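You operate a simulated robot arm through the tools that you are given. There is no shell and no other tool.

The job below is to be done with a simulated two-armed robot. You get a single attempt, and the scene is never put back.

Task
Try the stop button of the sole press, then run one empty stroke at 5 bar.
Fine: push the stop button in, pull it out again, shut the drawer, set the knob, then push the green button once.
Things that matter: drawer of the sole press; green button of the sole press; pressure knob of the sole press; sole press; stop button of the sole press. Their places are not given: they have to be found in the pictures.

Only the result counts: the job must be done as asked and must still hold three seconds after the hand-in. Knocking over, shifting, dropping, spilling or breaking anything else fails it.

Robot
Two 7-joint arms with fingered hands on one trunk that stands fixed in place. Base frame: the origin is at the foot of the trunk, x ahead of it, y to its left, z up. Readings come in m, rad, newtons and seconds.
The left shoulder is at [0.035, 0.152, 1.2], the right one opposite. With the tool pointing down near the work surface each hand reaches from about 0.1 to 0.68 m from the base axis, measured 20 degrees to its own side. Payload 3.8 kg a hand.
Tool frame (each hand has its own): the origin (TCP) lies between the finger pads and is the grasp point; the fingertips stand 0.03 m ahead of it; z points along the fingers, y is the line along which they close. The gripper opens to 0.104 m. The gripper's body begins 0.035 m behind the TCP. The gripper is a hand of 5 fingers: y runs from the thumb to the fingers, the wrist lies at [-0.015, -0.104, -0.178] in the tool frame, and closing takes about 1.5 s.
Orientation is told as [roll, pitch, yaw] about the base's x, y, z axes, in that order, counted from this pose: with the fingers straight down and the wrist toward the robot, the tool's x, y and z point along [0, 1, 0], [1, 0, 0] and [0, 0, -1] of the base frame.

Tools
- The arms move only by the tool jog_arm. It takes "left_series", "right_series" or both (then of equal length, played together; a hand with none holds still); each is a list that holds one entry, the list of rows, each a list of 7 numbers: the shift along the tool's x, y, z in units of 30 mm (1.0 is 30 mm), then the turn, a rotation vector about the tool's x, y, z in units of 6 degrees (1.0 is 6 degrees), then the finger opening in m, from 0 to 0.104. In form: [[[x, y, z, ax, ay, az, fingers], ...]]. A call has 1 to 20 rows; each row shifts and turns the commanded pose from where the row before left it, along the tool's axes as they then stand. A call with a number of a shift or a turn outside -1 to 1 is refused whole. A row lasts 0.2 s, in which the tool goes at most 0.05 m and 0.15 rad; a call with a longer step from one row to the next is refused whole, and so is a gripper value outside its range. A pose out of reach is approached as far as the arm can. The call stops where the force on the tool passes 60 N (or 10 N more than at its start, if that is more) or the arm is blocked; 0.2 s more then pass. Each finger travels about 0.072 m/s and halts on what it meets, pressing with about 31 N; the grip force reading is that of the motor and also rises with nothing between the fingers. The clock runs only during rows and for 0.2 s after the last one: add rows that do not move to give the fingers time. It gives the time, the measured TCP pose, the force on the tool (base axes), the opening and the grip force at its end, in the units of the frame above (readings bear some noise), with the torque about the TCP (base axes, N m) and any sound that the robot's microphone picked up, and new pictures: "views" is both (left out), scene, wrist or none (wrist: the cameras of the hands that moved).
- Cameras (640 x 400 px; columns grow to the right, rows downward): "scene" is now at [0.126, 0.0376, 1.3881]; the picture's right is [0.40, -0.92, -0.04], its down [-0.21, -0.06, -0.98] and it looks along [0.89, 0.40, -0.22] (base axes); focal length 214 px, centre (320, 200). "left" rides on the left gripper at [-0.08, -0.078, -0.141] in its tool frame; the picture's right is [-0.78, -0.30, 0.56], its down [0.53, -0.78, 0.33] and it looks along [0.33, 0.56, 0.76] (tool axes); focal length 247 px, centre (320, 200). "right" rides on the right gripper at [0.08, -0.078, -0.141] in its tool frame; the picture's right is [-0.78, 0.30, -0.56], its down [-0.53, -0.78, 0.33] and it looks along [-0.33, 0.56, 0.76] (tool axes); focal length 247 px, centre (320, 200).
- slide_trunk(by): slides the trunk up (or, below 0, down) by that many m; the arms and the scene camera ride with it, the base frame stays. It gives what a move gives, with no picture.
- preshape(shape, hand): the hand has 5 fingers and takes this shape, open, in about a second: jaw (thumb against the fingers, like two jaws); tri (thumb and two fingers); tip (a fingertip pinch); poke (one finger out to press); point (the index stretched); flat (the hand flat); cup (the hand cupped); fist (a fist). The gripper value then closes the fingers along that shape, each until it touches; the sizes above hold for jaw. It gives what a move gives, with no picture.
- head_to(pan, tilt): turns the head with the scene camera to pan (to the left, within 1.396 rad either way) and tilt (down, from -0.506 to 1.204), counted from straight ahead of the robot. It gives what a move gives, and a new picture of the scene camera.
- measure_at(camera, pixels): there is no depth. For up to 12 entries [column, row, z] of the newest picture of that camera ("zoom" is the newest enlarged one), the place [x, y] in the base frame at which the ray of that pixel passes the height z, good to about 0.002 m. It takes no simulated time.
- inspect(camera, box): a new picture of the part [left, top, right, bottom] of that camera's present view, enlarged. It takes no simulated time.
- sign_off(): hands the job in; it is judged then, once.

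Leave the grippers open and the arms clear of the work at the hand-in unless told otherwise.

The tools are called after "Call:" as a command line: name --argument value ..., lists and objects as JSON in quotes. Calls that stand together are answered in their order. jog_arm: Moves the arms, as the interface text tells. Its arguments: {"type":"object","properties":{"left_series":{"type":"array","items":{"type":"array","items":{"type":"array","items":{"type":"number"}}}},"right_series":{"type":"array","items":{"type":"array","items":{"type":"array","items":{"type":"number"}}}},"views":{"type":"string","enum":["both","scene","wrist","none"]}},"required":[]} The other tools are called the same way: slide_trunk (by) slides the trunk up or down; preshape (shape, hand) gives the hand a shape; head_to (pan, tilt) turns the head that bears the scene camera; measure_at (camera, pixels) gives the place at which the rays of pixels pass given heights; inspect (camera, box) takes an enlarged picture of a part of a camera's view; sign_off () hands the job in.

At the start:

```text
clock: 0.0
left_eef_pos: [0.3953, 0.4081, 1.3837]
left_ee_rot: [0.0, -0.001, 0.0]
left_wrist_force: [0.0, -0.2, 0.4]
left_moment: [-0.02, 0.05, 0.06]
left_opening: 0.1035
left_finger_force: 0.1
left_shape: jaw
right_eef_pos: [0.3649, 0.001, 1.4076]
right_ee_rot: [0.001, 0.002, 0.0]
right_wrist_force: [0.5, -0.5, -0.7]
right_moment: [-0.01, -0.02, 0.01]
right_opening: 0.1038
right_finger_force: 0.0
right_shape: jaw
trunk travel left (down, up): [-0.275, 0.181]
head pan, tilt: [0.412, 0.138]
```

scene: 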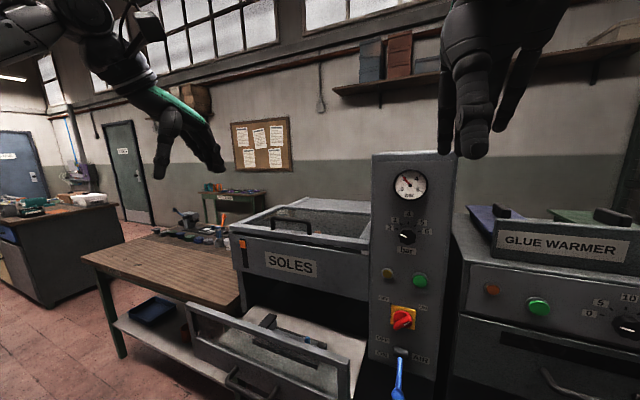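
right: 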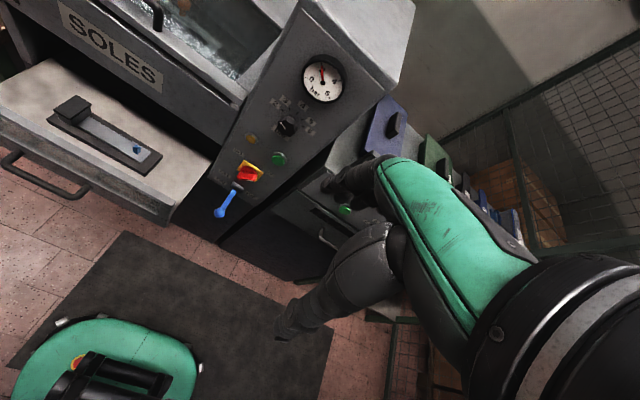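
left: 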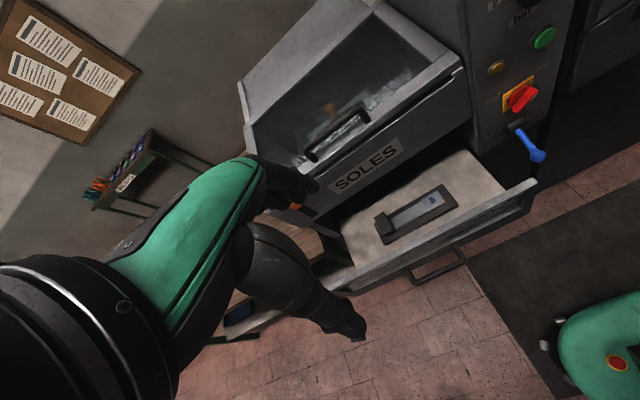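

I see a sole press labelled "SOLES" with an open drawer, and a control column with a gauge, a knob at about (407,237), lamps or buttons at (388,274) and (420,280), a red rotary switch on yellow at (403,318), and a blue lever at (400,370). I'll enlarge the panel to tell the parts apart.

Call:
inspect --camera "scene" --box '[360, 150, 460, 260]'

Call:
inspect --camera "scene" --box '[360, 250, 460, 400]'

Call:
inspect --camera "scene" --box '[180, 190, 380, 400]'

Call:
inspect --camera "right" --box '[190, 40, 370, 230]'

Call:
inspect --camera "left" --box '[460, 0, 580, 180]'

```text
3.64 times, centred on (410, 205) of scene
```

zoom: 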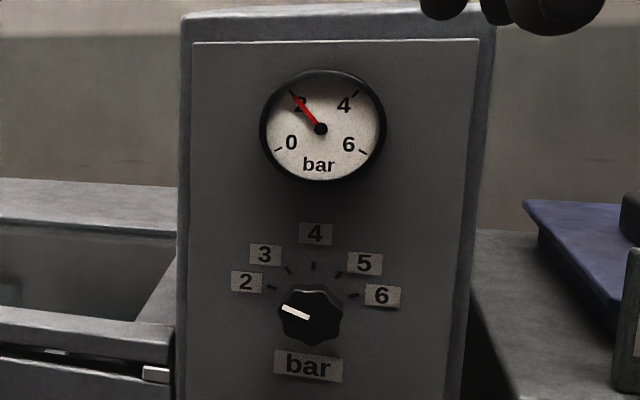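

```text
2.67 times, centred on (410, 325) of scene
```

zoom: 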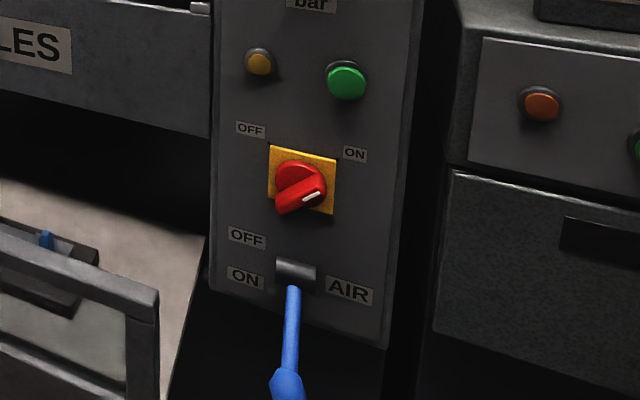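

```text
1.90 times, centred on (280, 295) of scene
```

zoom: 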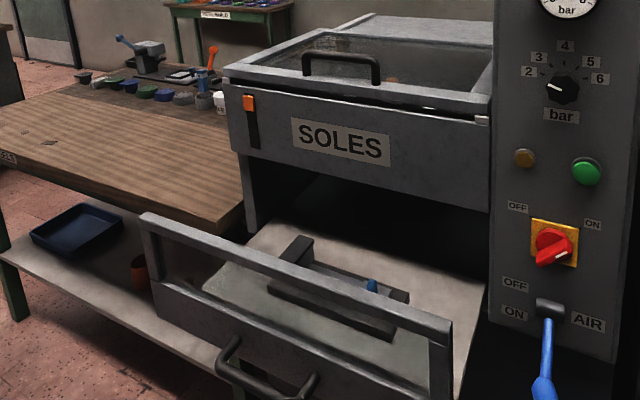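

```text
2.11 times, centred on (280, 135) of right
```

zoom: 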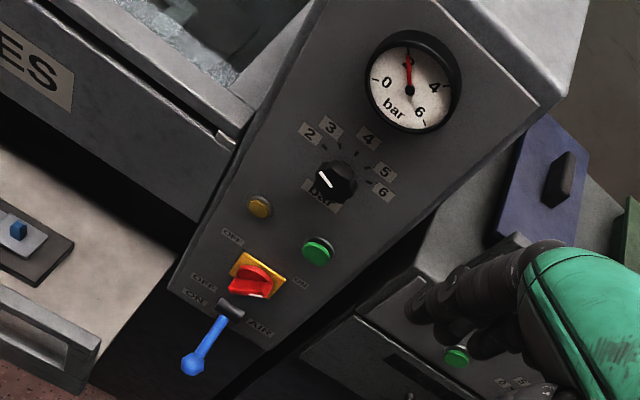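

```text
2.22 times, centred on (520, 90) of left
```

zoom: 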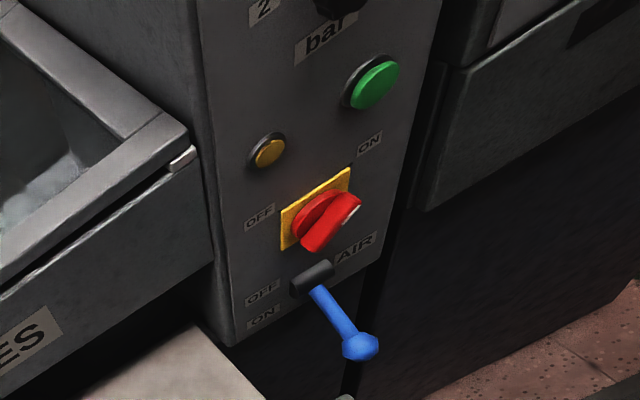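

The panel shows the knob at 2 (scale 2–6 bar), an amber part, a green button, the main switch and the air lever. I can't see a stop mushroom yet, so I'll turn the head down and around to look for it.

Call:
head_to --pan 0.2 --tilt 0.6

Call:
head_to --pan 0.7 --tilt 0.6

Call:
head_to --pan -0.3 --tilt 0.4

```text
clock: 0.9
left_eef_pos: [0.3954, 0.4072, 1.3822]
left_ee_rot: [0.0, 0.0, 0.001]
left_wrist_force: [0.2, 0.3, 0.0]
left_moment: [0.02, -0.02, -0.02]
left_opening: 0.1035
left_finger_force: 0.0
left_shape: jaw
right_eef_pos: [0.3645, 0.0017, 1.4093]
right_ee_rot: [0.001, 0.003, 0.003]
right_wrist_force: [-0.5, 0.0, -1.2]
right_moment: [-0.02, -0.01, 0.03]
right_opening: 0.1034
right_finger_force: 0.1
right_shape: jaw
trunk travel left (down, up): [-0.275, 0.181]
head pan, tilt: [0.201, 0.6]
```

scene: 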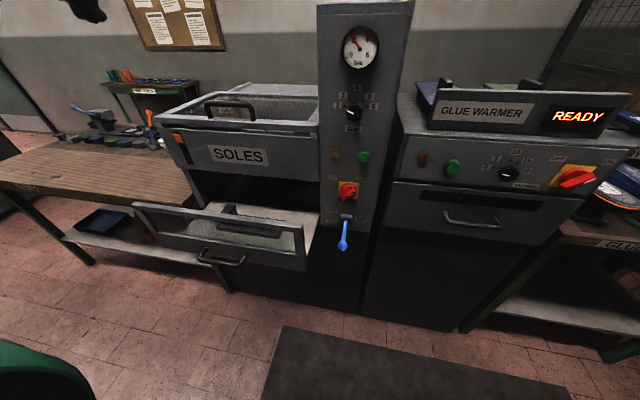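

```text
clock: 1.8
left_eef_pos: [0.3954, 0.4089, 1.383]
left_ee_rot: [0.0, 0.0, 0.002]
left_wrist_force: [-0.3, -0.5, -0.5]
left_moment: [0.0, 0.03, 0.01]
left_opening: 0.1034
left_finger_force: 0.2
left_shape: jaw
right_eef_pos: [0.3638, 0.0013, 1.4079]
right_ee_rot: [0.001, 0.002, 0.002]
right_wrist_force: [-0.2, -0.1, 0.3]
right_moment: [0.0, -0.01, 0.01]
right_opening: 0.1036
right_finger_force: 0.0
right_shape: jaw
trunk travel left (down, up): [-0.275, 0.181]
head pan, tilt: [0.7, 0.6]
```

scene: 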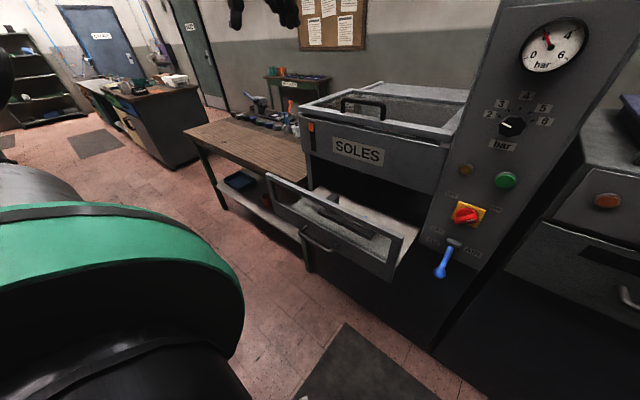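

```text
clock: 3.1
left_eef_pos: [0.3952, 0.4082, 1.3827]
left_ee_rot: [-0.001, 0.0, 0.003]
left_wrist_force: [-0.3, 0.2, -0.7]
left_moment: [-0.03, 0.02, 0.0]
left_opening: 0.1035
left_finger_force: 0.0
left_shape: jaw
right_eef_pos: [0.3649, 0.0012, 1.4077]
right_ee_rot: [0.0, 0.001, 0.001]
right_wrist_force: [-0.2, -0.1, -0.5]
right_moment: [0.02, 0.0, 0.02]
right_opening: 0.1038
right_finger_force: 0.0
right_shape: jaw
trunk travel left (down, up): [-0.275, 0.181]
head pan, tilt: [-0.3, 0.4]
```

scene: 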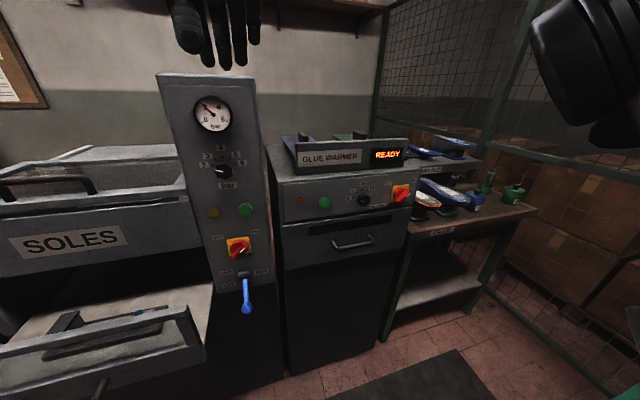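

I still can't see a stop button on the press front. I'll raise the trunk to see the top of the column, and look again at the press.

Call:
slide_trunk --by 0.17

Call:
head_to --pan 0.35 --tilt 0.5

Call:
inspect --camera "scene" --box '[280, 20, 440, 140]'

Call:
inspect --camera "scene" --box '[100, 100, 400, 300]'

Call:
inspect --camera "right" --box '[180, 0, 420, 160]'

Call:
inspect --camera "left" --box '[200, 0, 640, 300]'

```text
clock: 5.0
left_eef_pos: [0.3958, 0.4076, 1.553]
left_ee_rot: [0.0, 0.0, 0.001]
left_wrist_force: [0.0, -0.6, -0.1]
left_moment: [-0.02, 0.01, 0.02]
left_opening: 0.1039
left_finger_force: 0.0
left_shape: jaw
right_eef_pos: [0.3636, 0.0019, 1.5785]
right_ee_rot: [-0.001, 0.0, 0.001]
right_wrist_force: [-0.5, -0.1, 0.1]
right_moment: [-0.01, 0.01, 0.01]
right_opening: 0.1038
right_finger_force: 0.0
right_shape: jaw
trunk travel left (down, up): [-0.445, 0.011]
head pan, tilt: [-0.3, 0.4]
```

```text
clock: 6.1
left_eef_pos: [0.3952, 0.4092, 1.553]
left_ee_rot: [-0.001, 0.0, 0.001]
left_wrist_force: [-0.3, 0.2, -0.5]
left_moment: [0.0, 0.01, -0.03]
left_opening: 0.1041
left_finger_force: 0.0
left_shape: jaw
right_eef_pos: [0.3653, 0.0014, 1.5777]
right_ee_rot: [0.0, 0.002, 0.002]
right_wrist_force: [0.1, -0.3, 0.3]
right_moment: [0.02, 0.0, 0.03]
right_opening: 0.1037
right_finger_force: 0.1
right_shape: jaw
trunk travel left (down, up): [-0.445, 0.011]
head pan, tilt: [0.351, 0.499]
```

scene: 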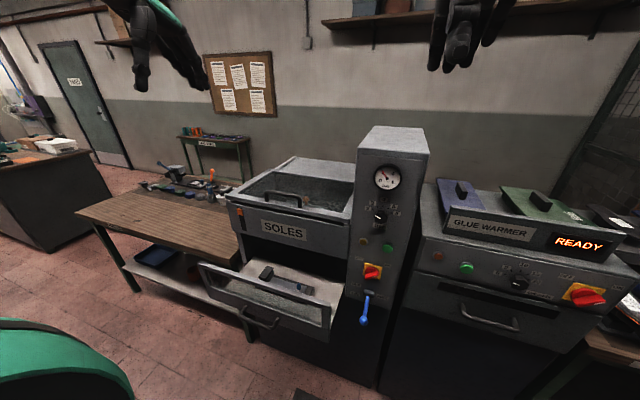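

```text
3.33 times, centred on (360, 80) of scene
```

zoom: 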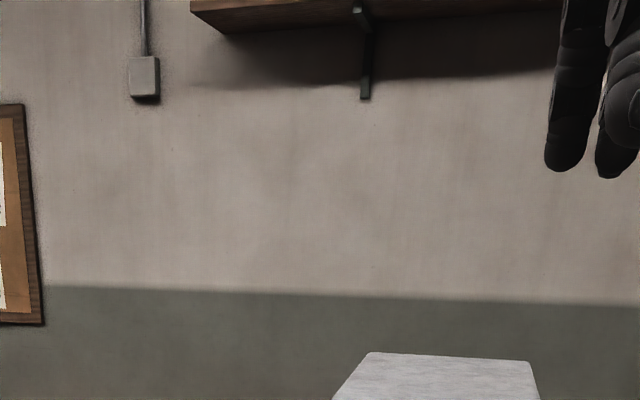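

```text
2.00 times, centred on (250, 200) of scene
```

zoom: 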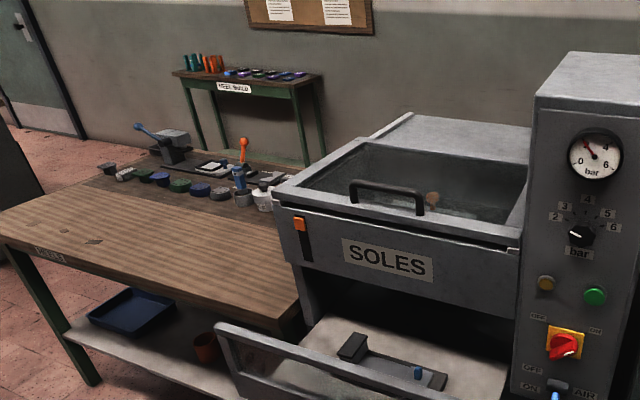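

```text
2.50 times, centred on (300, 80) of right
```

zoom: 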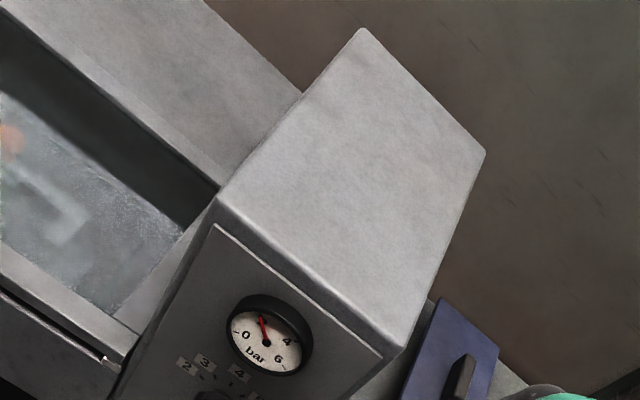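

```text
1.33 times, centred on (420, 150) of left
```

zoom: 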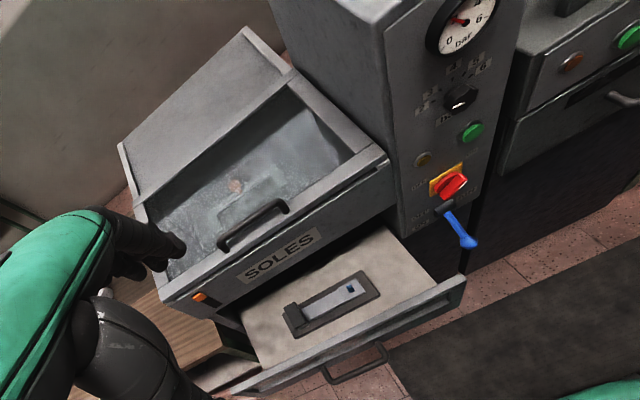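

The column's top is bare. I'll zoom on the orange part at the left of the press front (about (241,212)), the amber part at (363,241), and the region around the drawer.

Call:
inspect --camera "scene" --box '[220, 190, 280, 230]'

Call:
inspect --camera "scene" --box '[340, 200, 410, 330]'

Call:
inspect --camera "left" --box '[300, 180, 400, 260]'

Call:
inspect --camera "left" --box '[480, 60, 580, 200]'

```text
10.00 times, centred on (250, 210) of scene
```

zoom: 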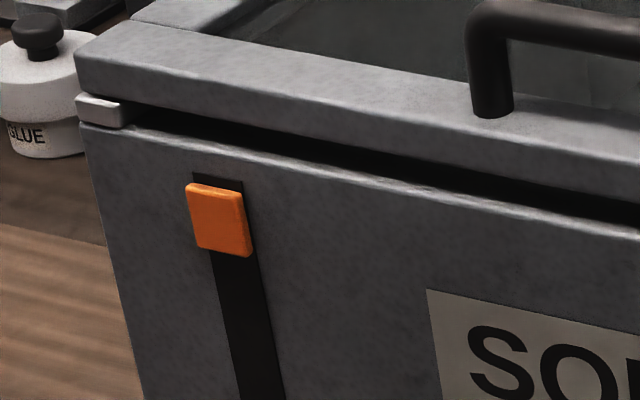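

```text
3.08 times, centred on (375, 265) of scene
```

zoom: 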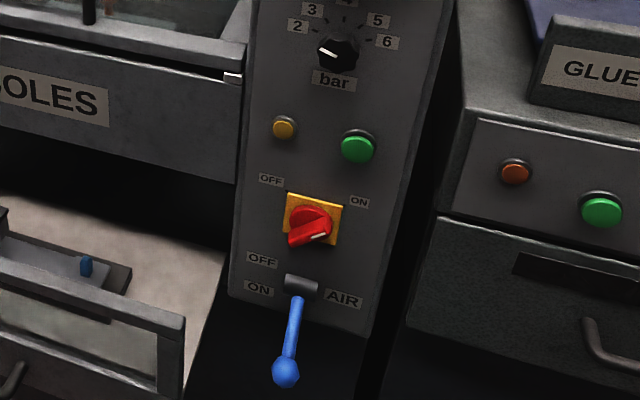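

```text
5.00 times, centred on (350, 220) of left
```

zoom: 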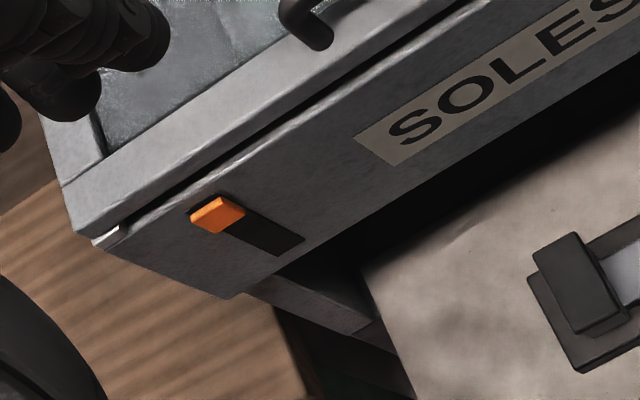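

```text
2.86 times, centred on (530, 130) of left
```

zoom: 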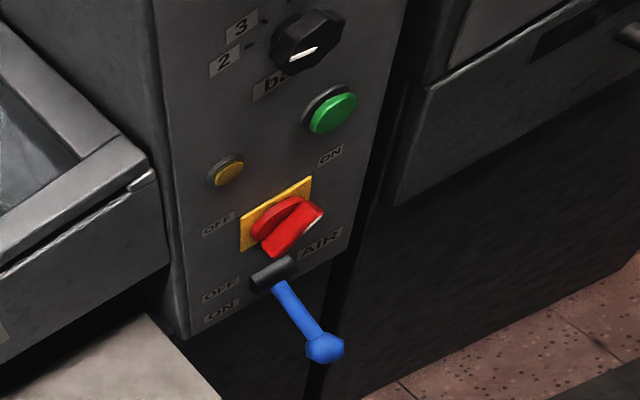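

To find depth I'll triangulate: the knob was at (407,237) in the first picture and is now at about (380,216). I'll measure rays at several heights.

Call:
measure_at --camera "scene" --pixels '[[380, 216, 1.2], [380, 216, 1.15], [380, 216, 1.1], [380, 216, 1.05], [389, 249, 1.1], [389, 249, 1.0], [240, 213, 1.1], [240, 213, 1.0], [427, 130, 1.4], [427, 130, 1.3], [359, 125, 1.4], [359, 125, 1.3]]'

```text
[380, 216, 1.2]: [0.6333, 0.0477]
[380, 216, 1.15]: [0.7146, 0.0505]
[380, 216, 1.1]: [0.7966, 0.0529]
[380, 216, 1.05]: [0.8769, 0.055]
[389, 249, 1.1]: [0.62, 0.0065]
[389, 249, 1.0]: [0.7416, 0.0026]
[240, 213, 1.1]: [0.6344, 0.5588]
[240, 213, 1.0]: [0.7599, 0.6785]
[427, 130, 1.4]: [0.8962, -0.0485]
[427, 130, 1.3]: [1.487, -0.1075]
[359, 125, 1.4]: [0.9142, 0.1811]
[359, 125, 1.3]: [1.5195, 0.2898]
```

From triangulation the panel knob is near (0.70, 0.05, 1.16). The right side of the column and the left side of the press are still hidden, so I'll move the right hand to the right and yaw it so its camera looks back at the column's right side.

Call:
jog_arm --right_series '[[[-1, 0, 0, 0, 0, 0, 0.104], [-1, 0, 0, 0, 0, 0, 0.104], [-1, 0, 0, 0, 0, 0, 0.104], [-1, 0, 0, 0, 0, 0, 0.104], [-1, 0, 0, 0, 0, 0, 0.104], [-1, 0, 0, 0, 0, 0, 0.104], [-1, 0, 0, 0, 0, 0, 0.104], [-1, 0, 0, 0, 0, 0, 0.104], [-1, 0, 0, 0, 0, 0, 0.104], [-1, 0, 0, 0, 0, 0, 0.104], [0, 0, 0, 0, 0, -1, 0.104], [0, 0, 0, 0, 0, -1, 0.104], [0, 0, 0, 0, 0, -1, 0.104], [0, 0, 0, 0, 0, -1, 0.104], [0, 0, 0, 0, 0, -1, 0.104], [0, 0, 0, 0, 0, -1, 0.104], [0, 0, 0, 0, 0, -1, 0.104], [0, 0, 0, 0, 0, -1, 0.104], [0, 0, 0, 0, 0, -1, 0.104], [0, 0, 0, 0, 0, -1, 0.104]]]' --views "both"

```text
clock: 10.3
left_eef_pos: [0.3953, 0.4097, 1.5529]
left_ee_rot: [0.0, 0.0, 0.003]
left_wrist_force: [-0.2, -0.6, -0.2]
left_moment: [-0.02, -0.01, -0.02]
left_opening: 0.1036
left_finger_force: 0.1
left_shape: jaw
right_eef_pos: [0.2989, -0.2114, 1.5508]
right_ee_rot: [0.001, 0.002, 1.048]
right_wrist_force: [0.2, -0.3, 0.0]
right_moment: [0.0, -0.01, 0.0]
right_opening: 0.1036
right_finger_force: 0.1
right_shape: jaw
right hand out of reach, approached as far as the arm can: row 16, 17, 18, 19, 20
trunk travel left (down, up): [-0.445, 0.011]
head pan, tilt: [0.351, 0.499]
```

scene: 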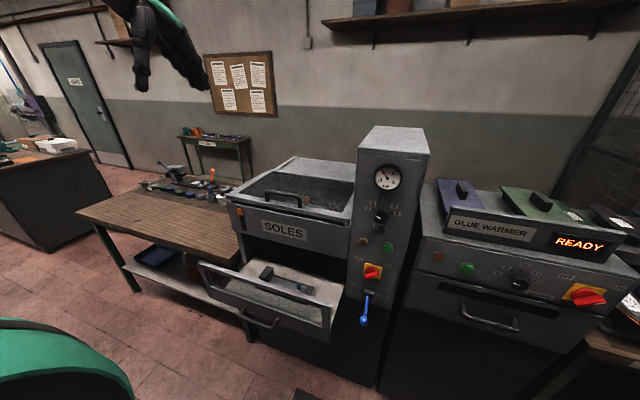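
right: 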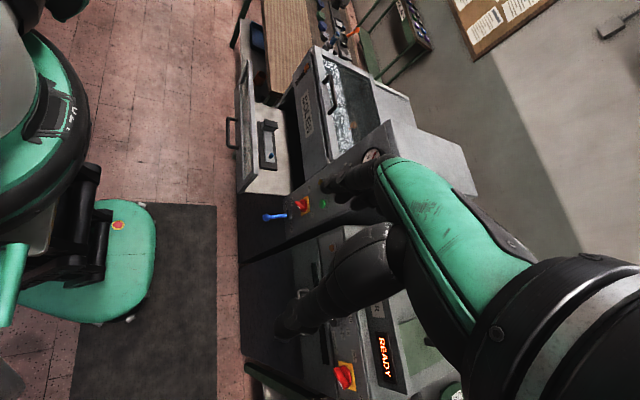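

The hand hides part of the column's right side. I'll zoom the right picture around (300,200), and I'll look closely at the amber part.

Call:
inspect --camera "right" --box '[220, 100, 420, 260]'

Call:
inspect --camera "scene" --box '[350, 230, 400, 262]'

Call:
inspect --camera "scene" --box '[350, 260, 390, 286]'

Call:
inspect --camera "right" --box '[380, 90, 500, 170]'

```text
2.50 times, centred on (320, 180) of right
```

zoom: 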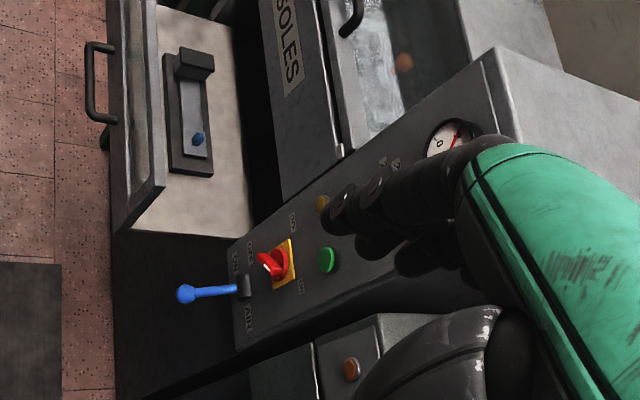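

```text
12.50 times, centred on (375, 246) of scene
```

zoom: 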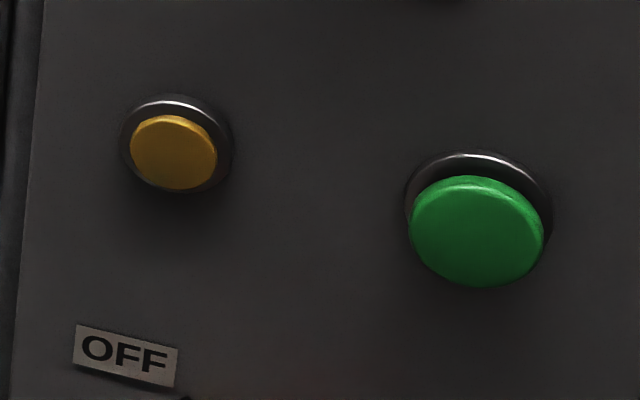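

```text
15.38 times, centred on (370, 273) of scene
```

zoom: 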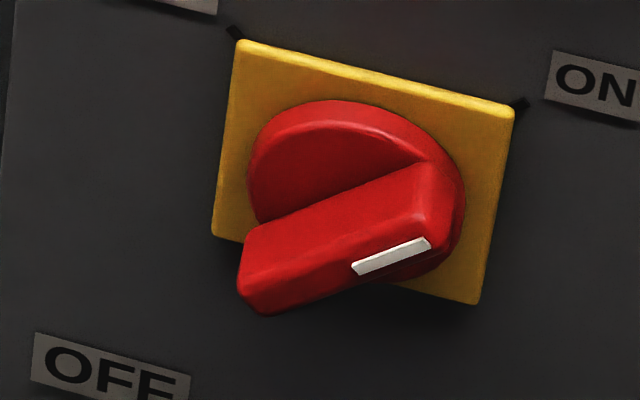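

```text
5.00 times, centred on (440, 130) of right
```

zoom: 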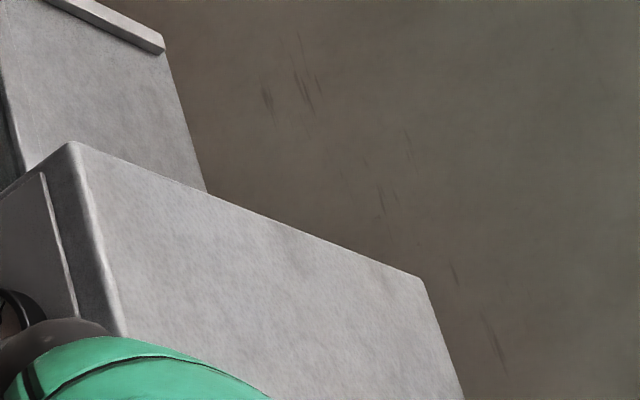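

The amber part is only a lamp and the red switch is a rotary mains switch (ON). The stop button must be on a side or lower down. I'll lower the trunk back and swing the left hand out to view the press's left side.

Call:
slide_trunk --by -0.17

Call:
jog_arm --left_series '[[[1, 0, 0, 0, 0, 0, 0.104], [1, 0, 0, 0, 0, 0, 0.104], [1, 0, 0, 0, 0, 0, 0.104], [1, 0, 0, 0, 0, 0, 0.104], [1, 0, 0, 0, 0, 0, 0.104], [1, 0, 0, 0, 0, 0, 0.104], [1, 0, 0, 0, 0, 0, 0.104], [1, 0, 0, 0, 0, 0, 0.104], [0, 0, 0, 0, 0, 1, 0.104], [0, 0, 0, 0, 0, 1, 0.104], [0, 0, 0, 0, 0, 1, 0.104], [0, 0, 0, 0, 0, 1, 0.104], [0, 0, 0, 0, 0, 1, 0.104], [0, 0, 0, 0, 0, 1, 0.104], [0, 0, 0, 0, 0, 1, 0.104], [0, 0, 0, 0, 0, 1, 0.104], [0, 0, 0, 0, 0, 1, 0.104], [0, 0, 0, 0, 0, 1, 0.104], [0, 0, 0, 0, 0, 1, 0.104], [0, 0, 0, 0, 0, 1, 0.104]]]' --views "both"

```text
clock: 12.2
left_eef_pos: [0.3952, 0.4073, 1.3835]
left_ee_rot: [0.002, 0.0, 0.001]
left_wrist_force: [-0.3, -0.1, 0.6]
left_moment: [0.0, -0.02, -0.01]
left_opening: 0.1033
left_finger_force: 0.1
left_shape: jaw
right_eef_pos: [0.2989, -0.2116, 1.3822]
right_ee_rot: [0.001, 0.0, 1.05]
right_wrist_force: [0.7, 0.3, 0.6]
right_moment: [0.0, -0.01, 0.0]
right_opening: 0.1038
right_finger_force: 0.1
right_shape: jaw
trunk travel left (down, up): [-0.275, 0.181]
head pan, tilt: [0.351, 0.499]
```

```text
clock: 16.4
left_eef_pos: [0.3619, 0.5547, 1.3206]
left_ee_rot: [0.001, 0.0, -1.152]
left_wrist_force: [-0.2, 0.0, 0.3]
left_moment: [-0.02, -0.03, -0.01]
left_opening: 0.1036
left_finger_force: 0.0
left_shape: jaw
left hand out of reach, approached as far as the arm can: row 8, 9, 10, 11, 12, 13, 14, 15, 16, 17, 18, 19, 20
right_eef_pos: [0.2992, -0.2103, 1.3813]
right_ee_rot: [0.0, 0.001, 1.049]
right_wrist_force: [0.1, 0.0, 0.6]
right_moment: [0.0, 0.01, 0.02]
right_opening: 0.1034
right_finger_force: 0.1
right_shape: jaw
trunk travel left (down, up): [-0.275, 0.181]
head pan, tilt: [0.351, 0.499]
```

scene: 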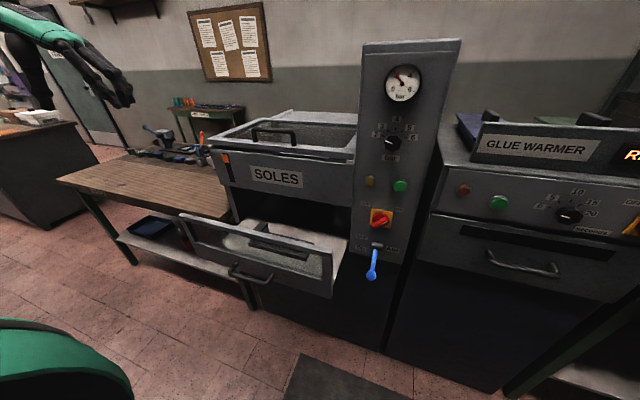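
left: 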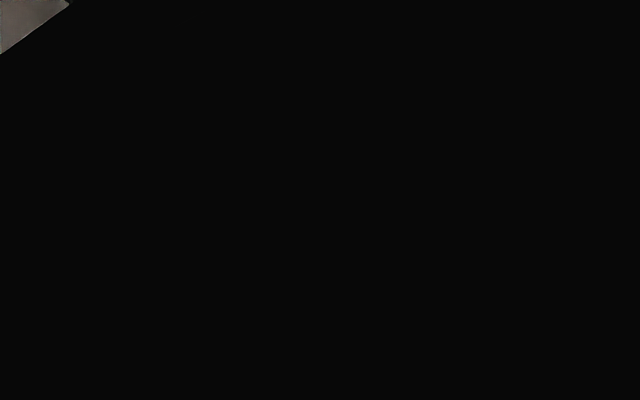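

The left camera is blocked, probably by the robot's own forearm. I'll turn the hand back partly (about 30°) and look again.

Call:
jog_arm --left_series '[[[0, 0, 0, 0, 0, -1, 0.104], [0, 0, 0, 0, 0, -1, 0.104], [0, 0, 0, 0, 0, -1, 0.104], [0, 0, 0, 0, 0, -1, 0.104], [0, 0, 0, 0, 0, -1, 0.104]]]' --views "wrist"

```text
clock: 17.6
left_eef_pos: [0.3616, 0.5553, 1.3203]
left_ee_rot: [0.0, -0.002, -0.625]
left_wrist_force: [-0.6, -0.2, 0.4]
left_moment: [-0.02, -0.03, 0.01]
left_opening: 0.1037
left_finger_force: 0.1
left_shape: jaw
right_eef_pos: [0.2985, -0.212, 1.3828]
right_ee_rot: [0.0, 0.001, 1.049]
right_wrist_force: [-0.3, 0.0, -0.7]
right_moment: [-0.01, -0.03, -0.01]
right_opening: 0.1038
right_finger_force: 0.1
right_shape: jaw
trunk travel left (down, up): [-0.275, 0.181]
head pan, tilt: [0.351, 0.499]
```

left: 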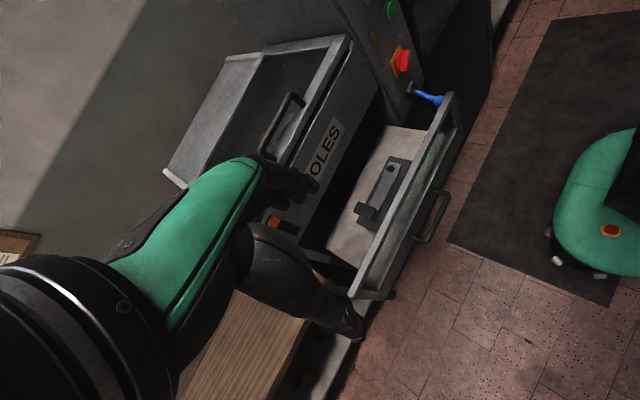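

A reddish spot inside the glass-topped chamber appears in several views. I'll zoom in on it from both cameras.

Call:
inspect --camera "scene" --box '[200, 100, 370, 200]'

Call:
inspect --camera "left" --box '[160, 20, 380, 200]'

Call:
inspect --camera "left" --box '[240, 180, 400, 310]'

Call:
inspect --camera "scene" --box '[170, 200, 420, 360]'

```text
3.76 times, centred on (285, 150) of scene
```

zoom: 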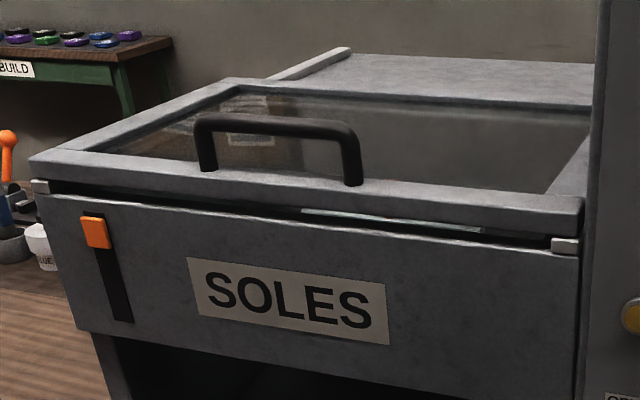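

```text
2.22 times, centred on (270, 110) of left
```

zoom: 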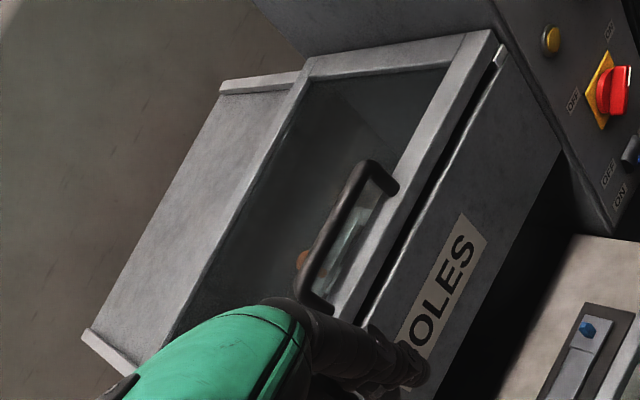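

```text
3.08 times, centred on (320, 245) of left
```

zoom: 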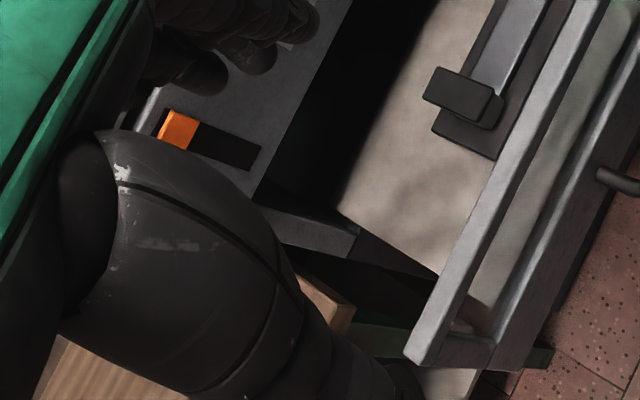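

```text
2.50 times, centred on (295, 280) of scene
```

zoom: 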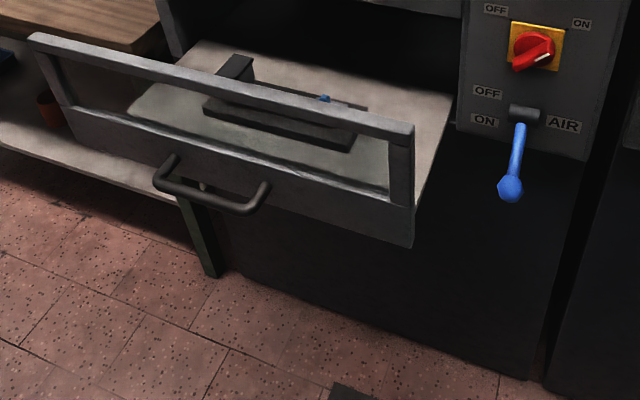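

The spot looks like a reflection. Next I'll view the column's right side better: turn the right hand back 30° and shift it 0.18 m to the right.

Call:
jog_arm --right_series '[[[0, 0, 0, 0, 0, 1, 0.104], [0, 0, 0, 0, 0, 1, 0.104], [0, 0, 0, 0, 0, 1, 0.104], [0, 0, 0, 0, 0, 1, 0.104], [0, 0, 0, 0, 0, 1, 0.104], [-0.87, -0.5, 0, 0, 0, 0, 0.104], [-0.87, -0.5, 0, 0, 0, 0, 0.104], [-0.87, -0.5, 0, 0, 0, 0, 0.104], [-0.87, -0.5, 0, 0, 0, 0, 0.104], [-0.87, -0.5, 0, 0, 0, 0, 0.104], [-0.87, -0.5, 0, 0, 0, 0, 0.104]]]' --views "wrist"

Call:
inspect --camera "right" --box '[200, 0, 440, 150]'

```text
clock: 20.0
left_eef_pos: [0.3613, 0.5561, 1.3205]
left_ee_rot: [-0.001, -0.001, -0.627]
left_wrist_force: [0.1, -0.5, -0.3]
left_moment: [-0.02, 0.0, 0.0]
left_opening: 0.1038
left_finger_force: 0.1
left_shape: jaw
right_eef_pos: [0.2958, -0.3557, 1.376]
right_ee_rot: [0.001, -0.002, 0.523]
right_wrist_force: [-0.9, -0.4, 0.4]
right_moment: [0.03, 0.05, 0.0]
right_opening: 0.1039
right_finger_force: 0.1
right_shape: jaw
right hand out of reach, approached as far as the arm can: row 10, 11
trunk travel left (down, up): [-0.275, 0.181]
head pan, tilt: [0.351, 0.499]
```

right: 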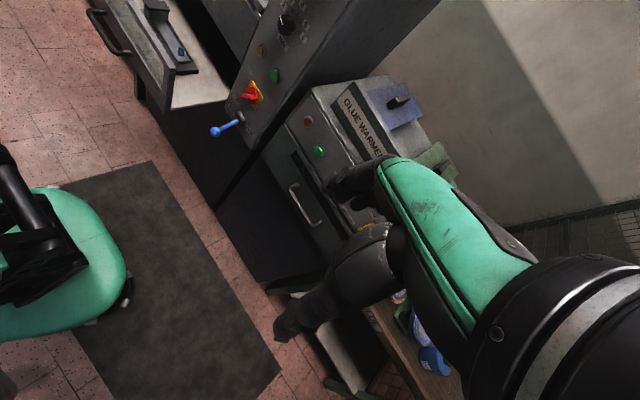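

```text
2.67 times, centred on (320, 75) of right
```

zoom: 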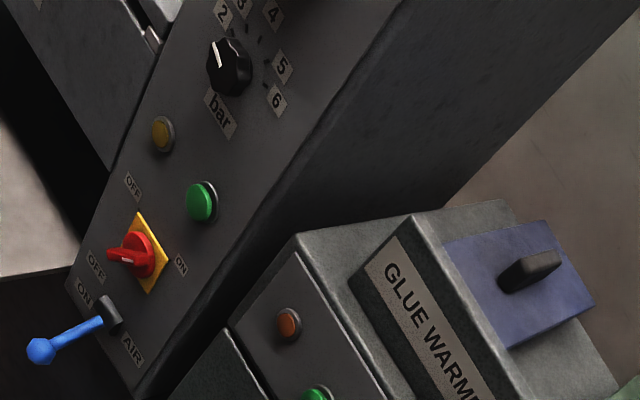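

The column's right side is plain. Before searching the left side I'll triangulate the press's left edge. The present scene picture has the same pan and tilt as the raised one, 0.17 m lower. The slider was at (239.8,212) and is now at (225.7,158.8).

Call:
measure_at --camera "scene" --pixels '[[225.7, 158.8, 1.1], [225.7, 158.8, 1.05], [225.7, 158.8, 1.0], [392, 143, 1.2], [392, 143, 1.15], [392, 143, 1.1], [400, 186, 1.1], [400, 186, 1.0], [213, 150, 1.1], [213, 150, 1.0], [236, 225, 0.9], [236, 225, 0.8]]'

Call:
inspect --camera "scene" --box '[350, 30, 470, 280]'

```text
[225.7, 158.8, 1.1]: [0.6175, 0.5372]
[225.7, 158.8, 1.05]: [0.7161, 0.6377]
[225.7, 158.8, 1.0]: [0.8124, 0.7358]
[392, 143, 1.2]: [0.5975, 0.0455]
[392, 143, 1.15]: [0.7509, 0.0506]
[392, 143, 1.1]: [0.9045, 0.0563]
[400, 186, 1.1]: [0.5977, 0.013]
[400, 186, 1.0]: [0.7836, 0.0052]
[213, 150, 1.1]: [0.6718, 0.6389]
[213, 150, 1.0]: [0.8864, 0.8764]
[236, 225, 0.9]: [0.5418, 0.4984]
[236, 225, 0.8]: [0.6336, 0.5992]
```

```text
1.60 times, centred on (410, 155) of scene
```

zoom: 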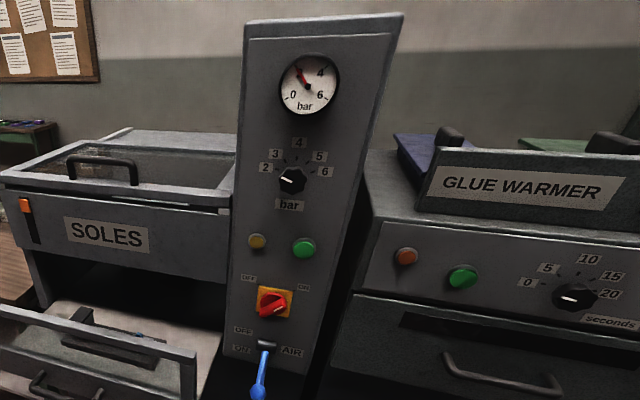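

Results: knob about (0.673, 0.048, 1.175), green button about (0.662, 0.010, 1.065), and the press's left front corner near y≈0.61. To see the left side face I'll turn the left hand palm-up so its camera rides outside and looks forward and inward.

Call:
jog_arm --left_series '[[[0, 0, 0, 0, 0, -1, 0.104], [0, 0, 0, 0, 0, -1, 0.104], [0, 0, 0, 0, 0, -1, 0.104], [0, 0, 0, 0, 0, -1, 0.104], [0, 0, 0, 0, 0, -1, 0.104], [0, 0, 0, 0, 0, -1, 0.104], [0, 0, 0, 0, -0.707, -0.707, 0.104], [0, 0, 0, 0, -0.707, -0.707, 0.104], [0, 0, 0, 0, -0.707, -0.707, 0.104], [0, 0, 0, 0, -0.707, -0.707, 0.104], [0, 0, 0, 0, -0.707, -0.707, 0.104], [0, 0, 0, 0, -0.707, -0.707, 0.104], [0, 0, 0, 0, -0.707, -0.707, 0.104], [0, 0, 0, 0, -0.707, -0.707, 0.104], [0, 0, 0, 0, -0.707, -0.707, 0.104], [0, 0, 0, 0, -0.707, -0.707, 0.104], [0, 0, 0, 0, -0.707, -0.707, 0.104], [0, 0, 0, 0, -0.707, -0.707, 0.104], [0, 0, 0, 0, -0.707, -0.707, 0.104], [0, 0, 0, 0, -0.707, -0.707, 0.104]]]' --views "wrist"

```text
clock: 24.2
left_eef_pos: [0.3603, 0.5571, 1.3214]
left_ee_rot: [-0.905, 0.467, 0.908]
left_wrist_force: [0.2, 0.2, -0.5]
left_moment: [0.0, 0.02, 0.01]
left_opening: 0.1039
left_finger_force: 0.0
left_shape: jaw
right_eef_pos: [0.2959, -0.3568, 1.3778]
right_ee_rot: [0.001, 0.0, 0.521]
right_wrist_force: [-0.9, 0.2, -0.3]
right_moment: [-0.03, 0.0, 0.01]
right_opening: 0.1036
right_finger_force: 0.0
right_shape: jaw
trunk travel left (down, up): [-0.275, 0.181]
head pan, tilt: [0.351, 0.499]
```

left: 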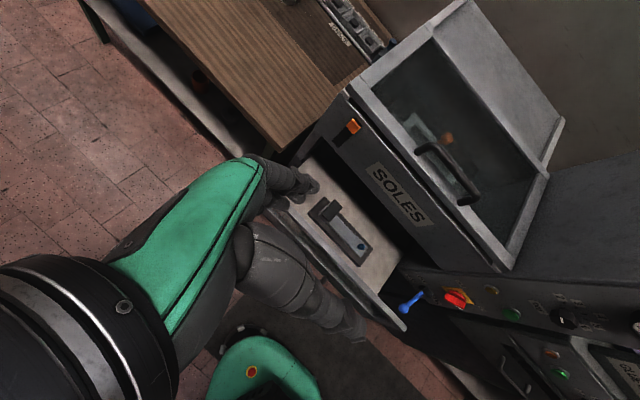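

This orientation works and gives a good view. I'll continue the rotation.

Call:
jog_arm --left_series '[[[0, 0, 0, 0, -0.707, -0.707, 0.104], [0, 0, 0, 0, -0.707, -0.707, 0.104], [0, 0, 0, 0, -0.707, -0.707, 0.104], [0, 0, 0, 0, -0.707, -0.707, 0.104], [0, 0, 0, 0, -0.707, -0.707, 0.104], [0, 0, 0, 0, -0.707, -0.707, 0.104], [0, 0, 0, 0, -0.707, -0.707, 0.104], [0, 0, 0, 0, -0.707, -0.707, 0.104], [0, 0, 0, 0, -0.707, -0.707, 0.104], [0, 0, 0, 0, -0.707, -0.707, 0.104]]]' --views "wrist"

```text
clock: 26.4
left_eef_pos: [0.3607, 0.5562, 1.3212]
left_ee_rot: [-1.344, 1.131, 1.346]
left_wrist_force: [0.3, -0.6, 0.2]
left_moment: [0.0, 0.0, -0.01]
left_opening: 0.1036
left_finger_force: 0.1
left_shape: jaw
right_eef_pos: [0.2962, -0.3573, 1.3763]
right_ee_rot: [0.001, 0.001, 0.522]
right_wrist_force: [-0.9, 0.3, 0.3]
right_moment: [-0.01, -0.03, -0.03]
right_opening: 0.1036
right_finger_force: 0.0
right_shape: jaw
trunk travel left (down, up): [-0.275, 0.181]
head pan, tilt: [0.351, 0.499]
```

left: 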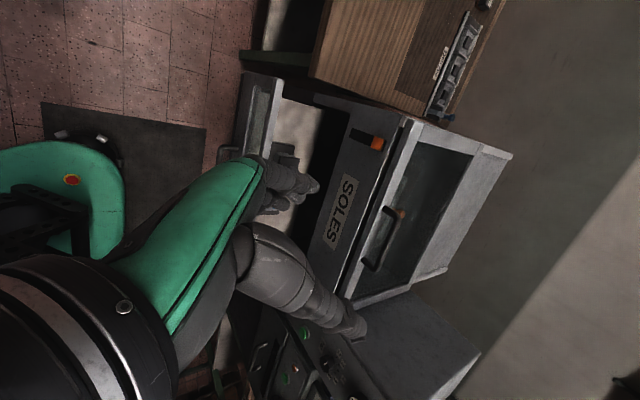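

I'll lower the left hand 0.12 m, draw it back slightly, and move it out to the left to see the press's left face.

Call:
jog_arm --left_series '[[[0.416, 0.905, 0.095, 0, 0, 0, 0.104], [0.416, 0.905, 0.095, 0, 0, 0, 0.104], [0.416, 0.905, 0.095, 0, 0, 0, 0.104], [0.416, 0.905, 0.095, 0, 0, 0, 0.104], [0.416, -0.095, -0.905, 0, 0, 0, 0.104], [0.416, -0.095, -0.905, 0, 0, 0, 0.104], [0.416, -0.095, -0.905, 0, 0, 0, 0.104], [-0.809, 0.416, -0.416, 0, 0, 0, 0.104], [-0.809, 0.416, -0.416, 0, 0, 0, 0.104], [-0.809, 0.416, -0.416, 0, 0, 0, 0.104], [-0.809, 0.416, -0.416, 0, 0, 0, 0.104], [-0.809, 0.416, -0.416, 0, 0, 0, 0.104]]]' --views "wrist"

Call:
inspect --camera "left" --box '[300, 0, 560, 160]'

```text
clock: 29.0
left_eef_pos: [0.2722, 0.708, 1.2018]
left_ee_rot: [-1.344, 1.13, 1.347]
left_wrist_force: [0.3, 0.4, 0.1]
left_moment: [-0.02, 0.02, 0.01]
left_opening: 0.1034
left_finger_force: 0.0
left_shape: jaw
right_eef_pos: [0.2957, -0.3549, 1.376]
right_ee_rot: [0.002, 0.0, 0.524]
right_wrist_force: [0.5, -1.1, 0.1]
right_moment: [0.02, -0.01, -0.02]
right_opening: 0.1038
right_finger_force: 0.1
right_shape: jaw
trunk travel left (down, up): [-0.275, 0.181]
head pan, tilt: [0.351, 0.499]
```

left: 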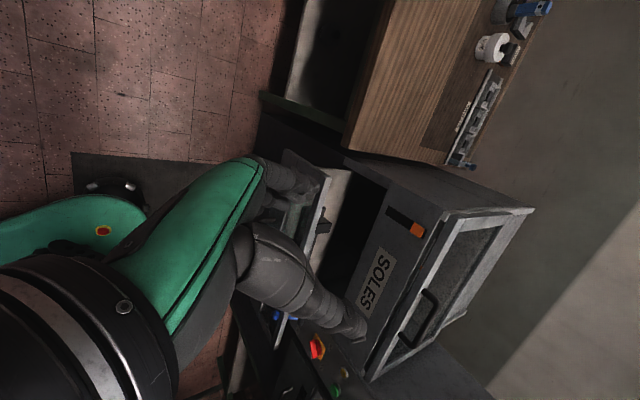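

```text
2.46 times, centred on (430, 80) of left
```

zoom: 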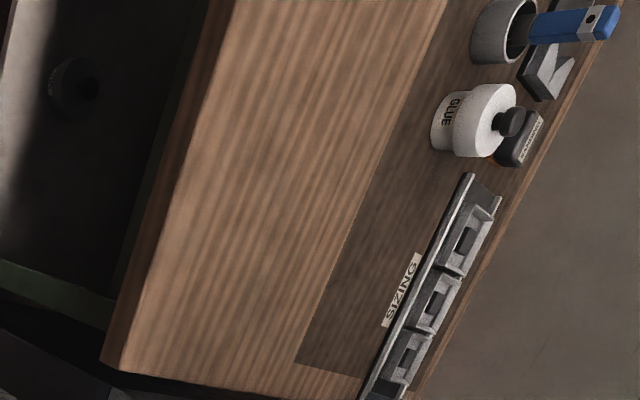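

The press's left face runs from about (345,155) to (530,210). I'll zoom there and around the front below.

Call:
inspect --camera "left" --box '[340, 130, 560, 270]'

Call:
inspect --camera "left" --box '[220, 90, 400, 220]'

Call:
inspect --camera "left" --box '[200, 260, 420, 400]'

```text
2.86 times, centred on (450, 200) of left
```

zoom: 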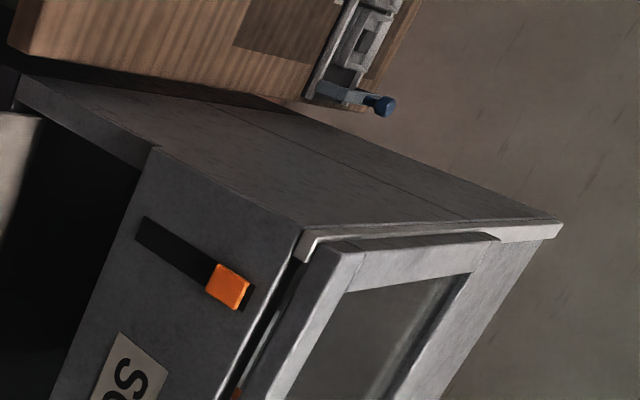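

```text
3.08 times, centred on (310, 155) of left
```

zoom: 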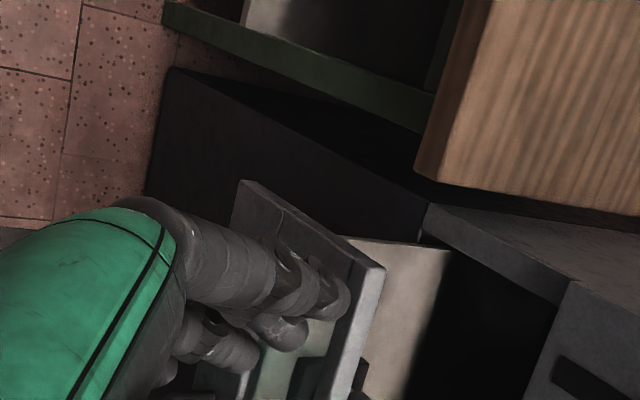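

```text
2.86 times, centred on (310, 330) of left
```

zoom: 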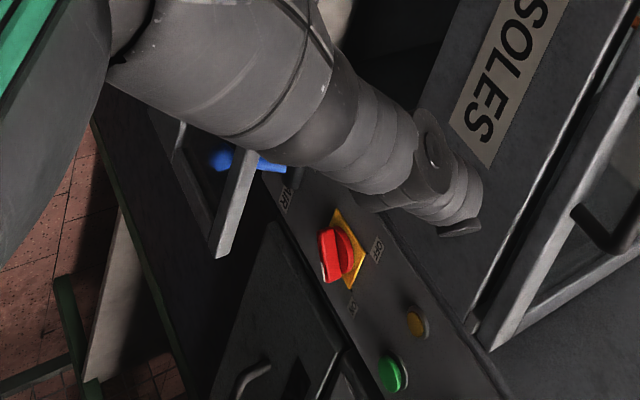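

The left side is plain too. Through the lid gap I noticed something orange inside the chamber, so I'll zoom on the chamber from this camera.

Call:
inspect --camera "left" --box '[390, 220, 500, 350]'

Call:
inspect --camera "left" --box '[410, 230, 450, 280]'

```text
3.08 times, centred on (445, 285) of left
```

zoom: 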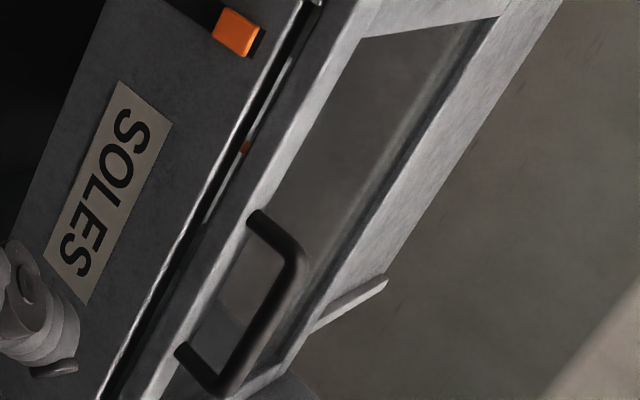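

```text
8.00 times, centred on (430, 255) of left
```

zoom: 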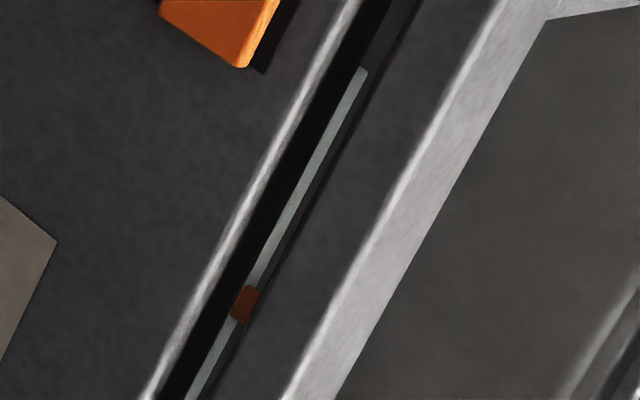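

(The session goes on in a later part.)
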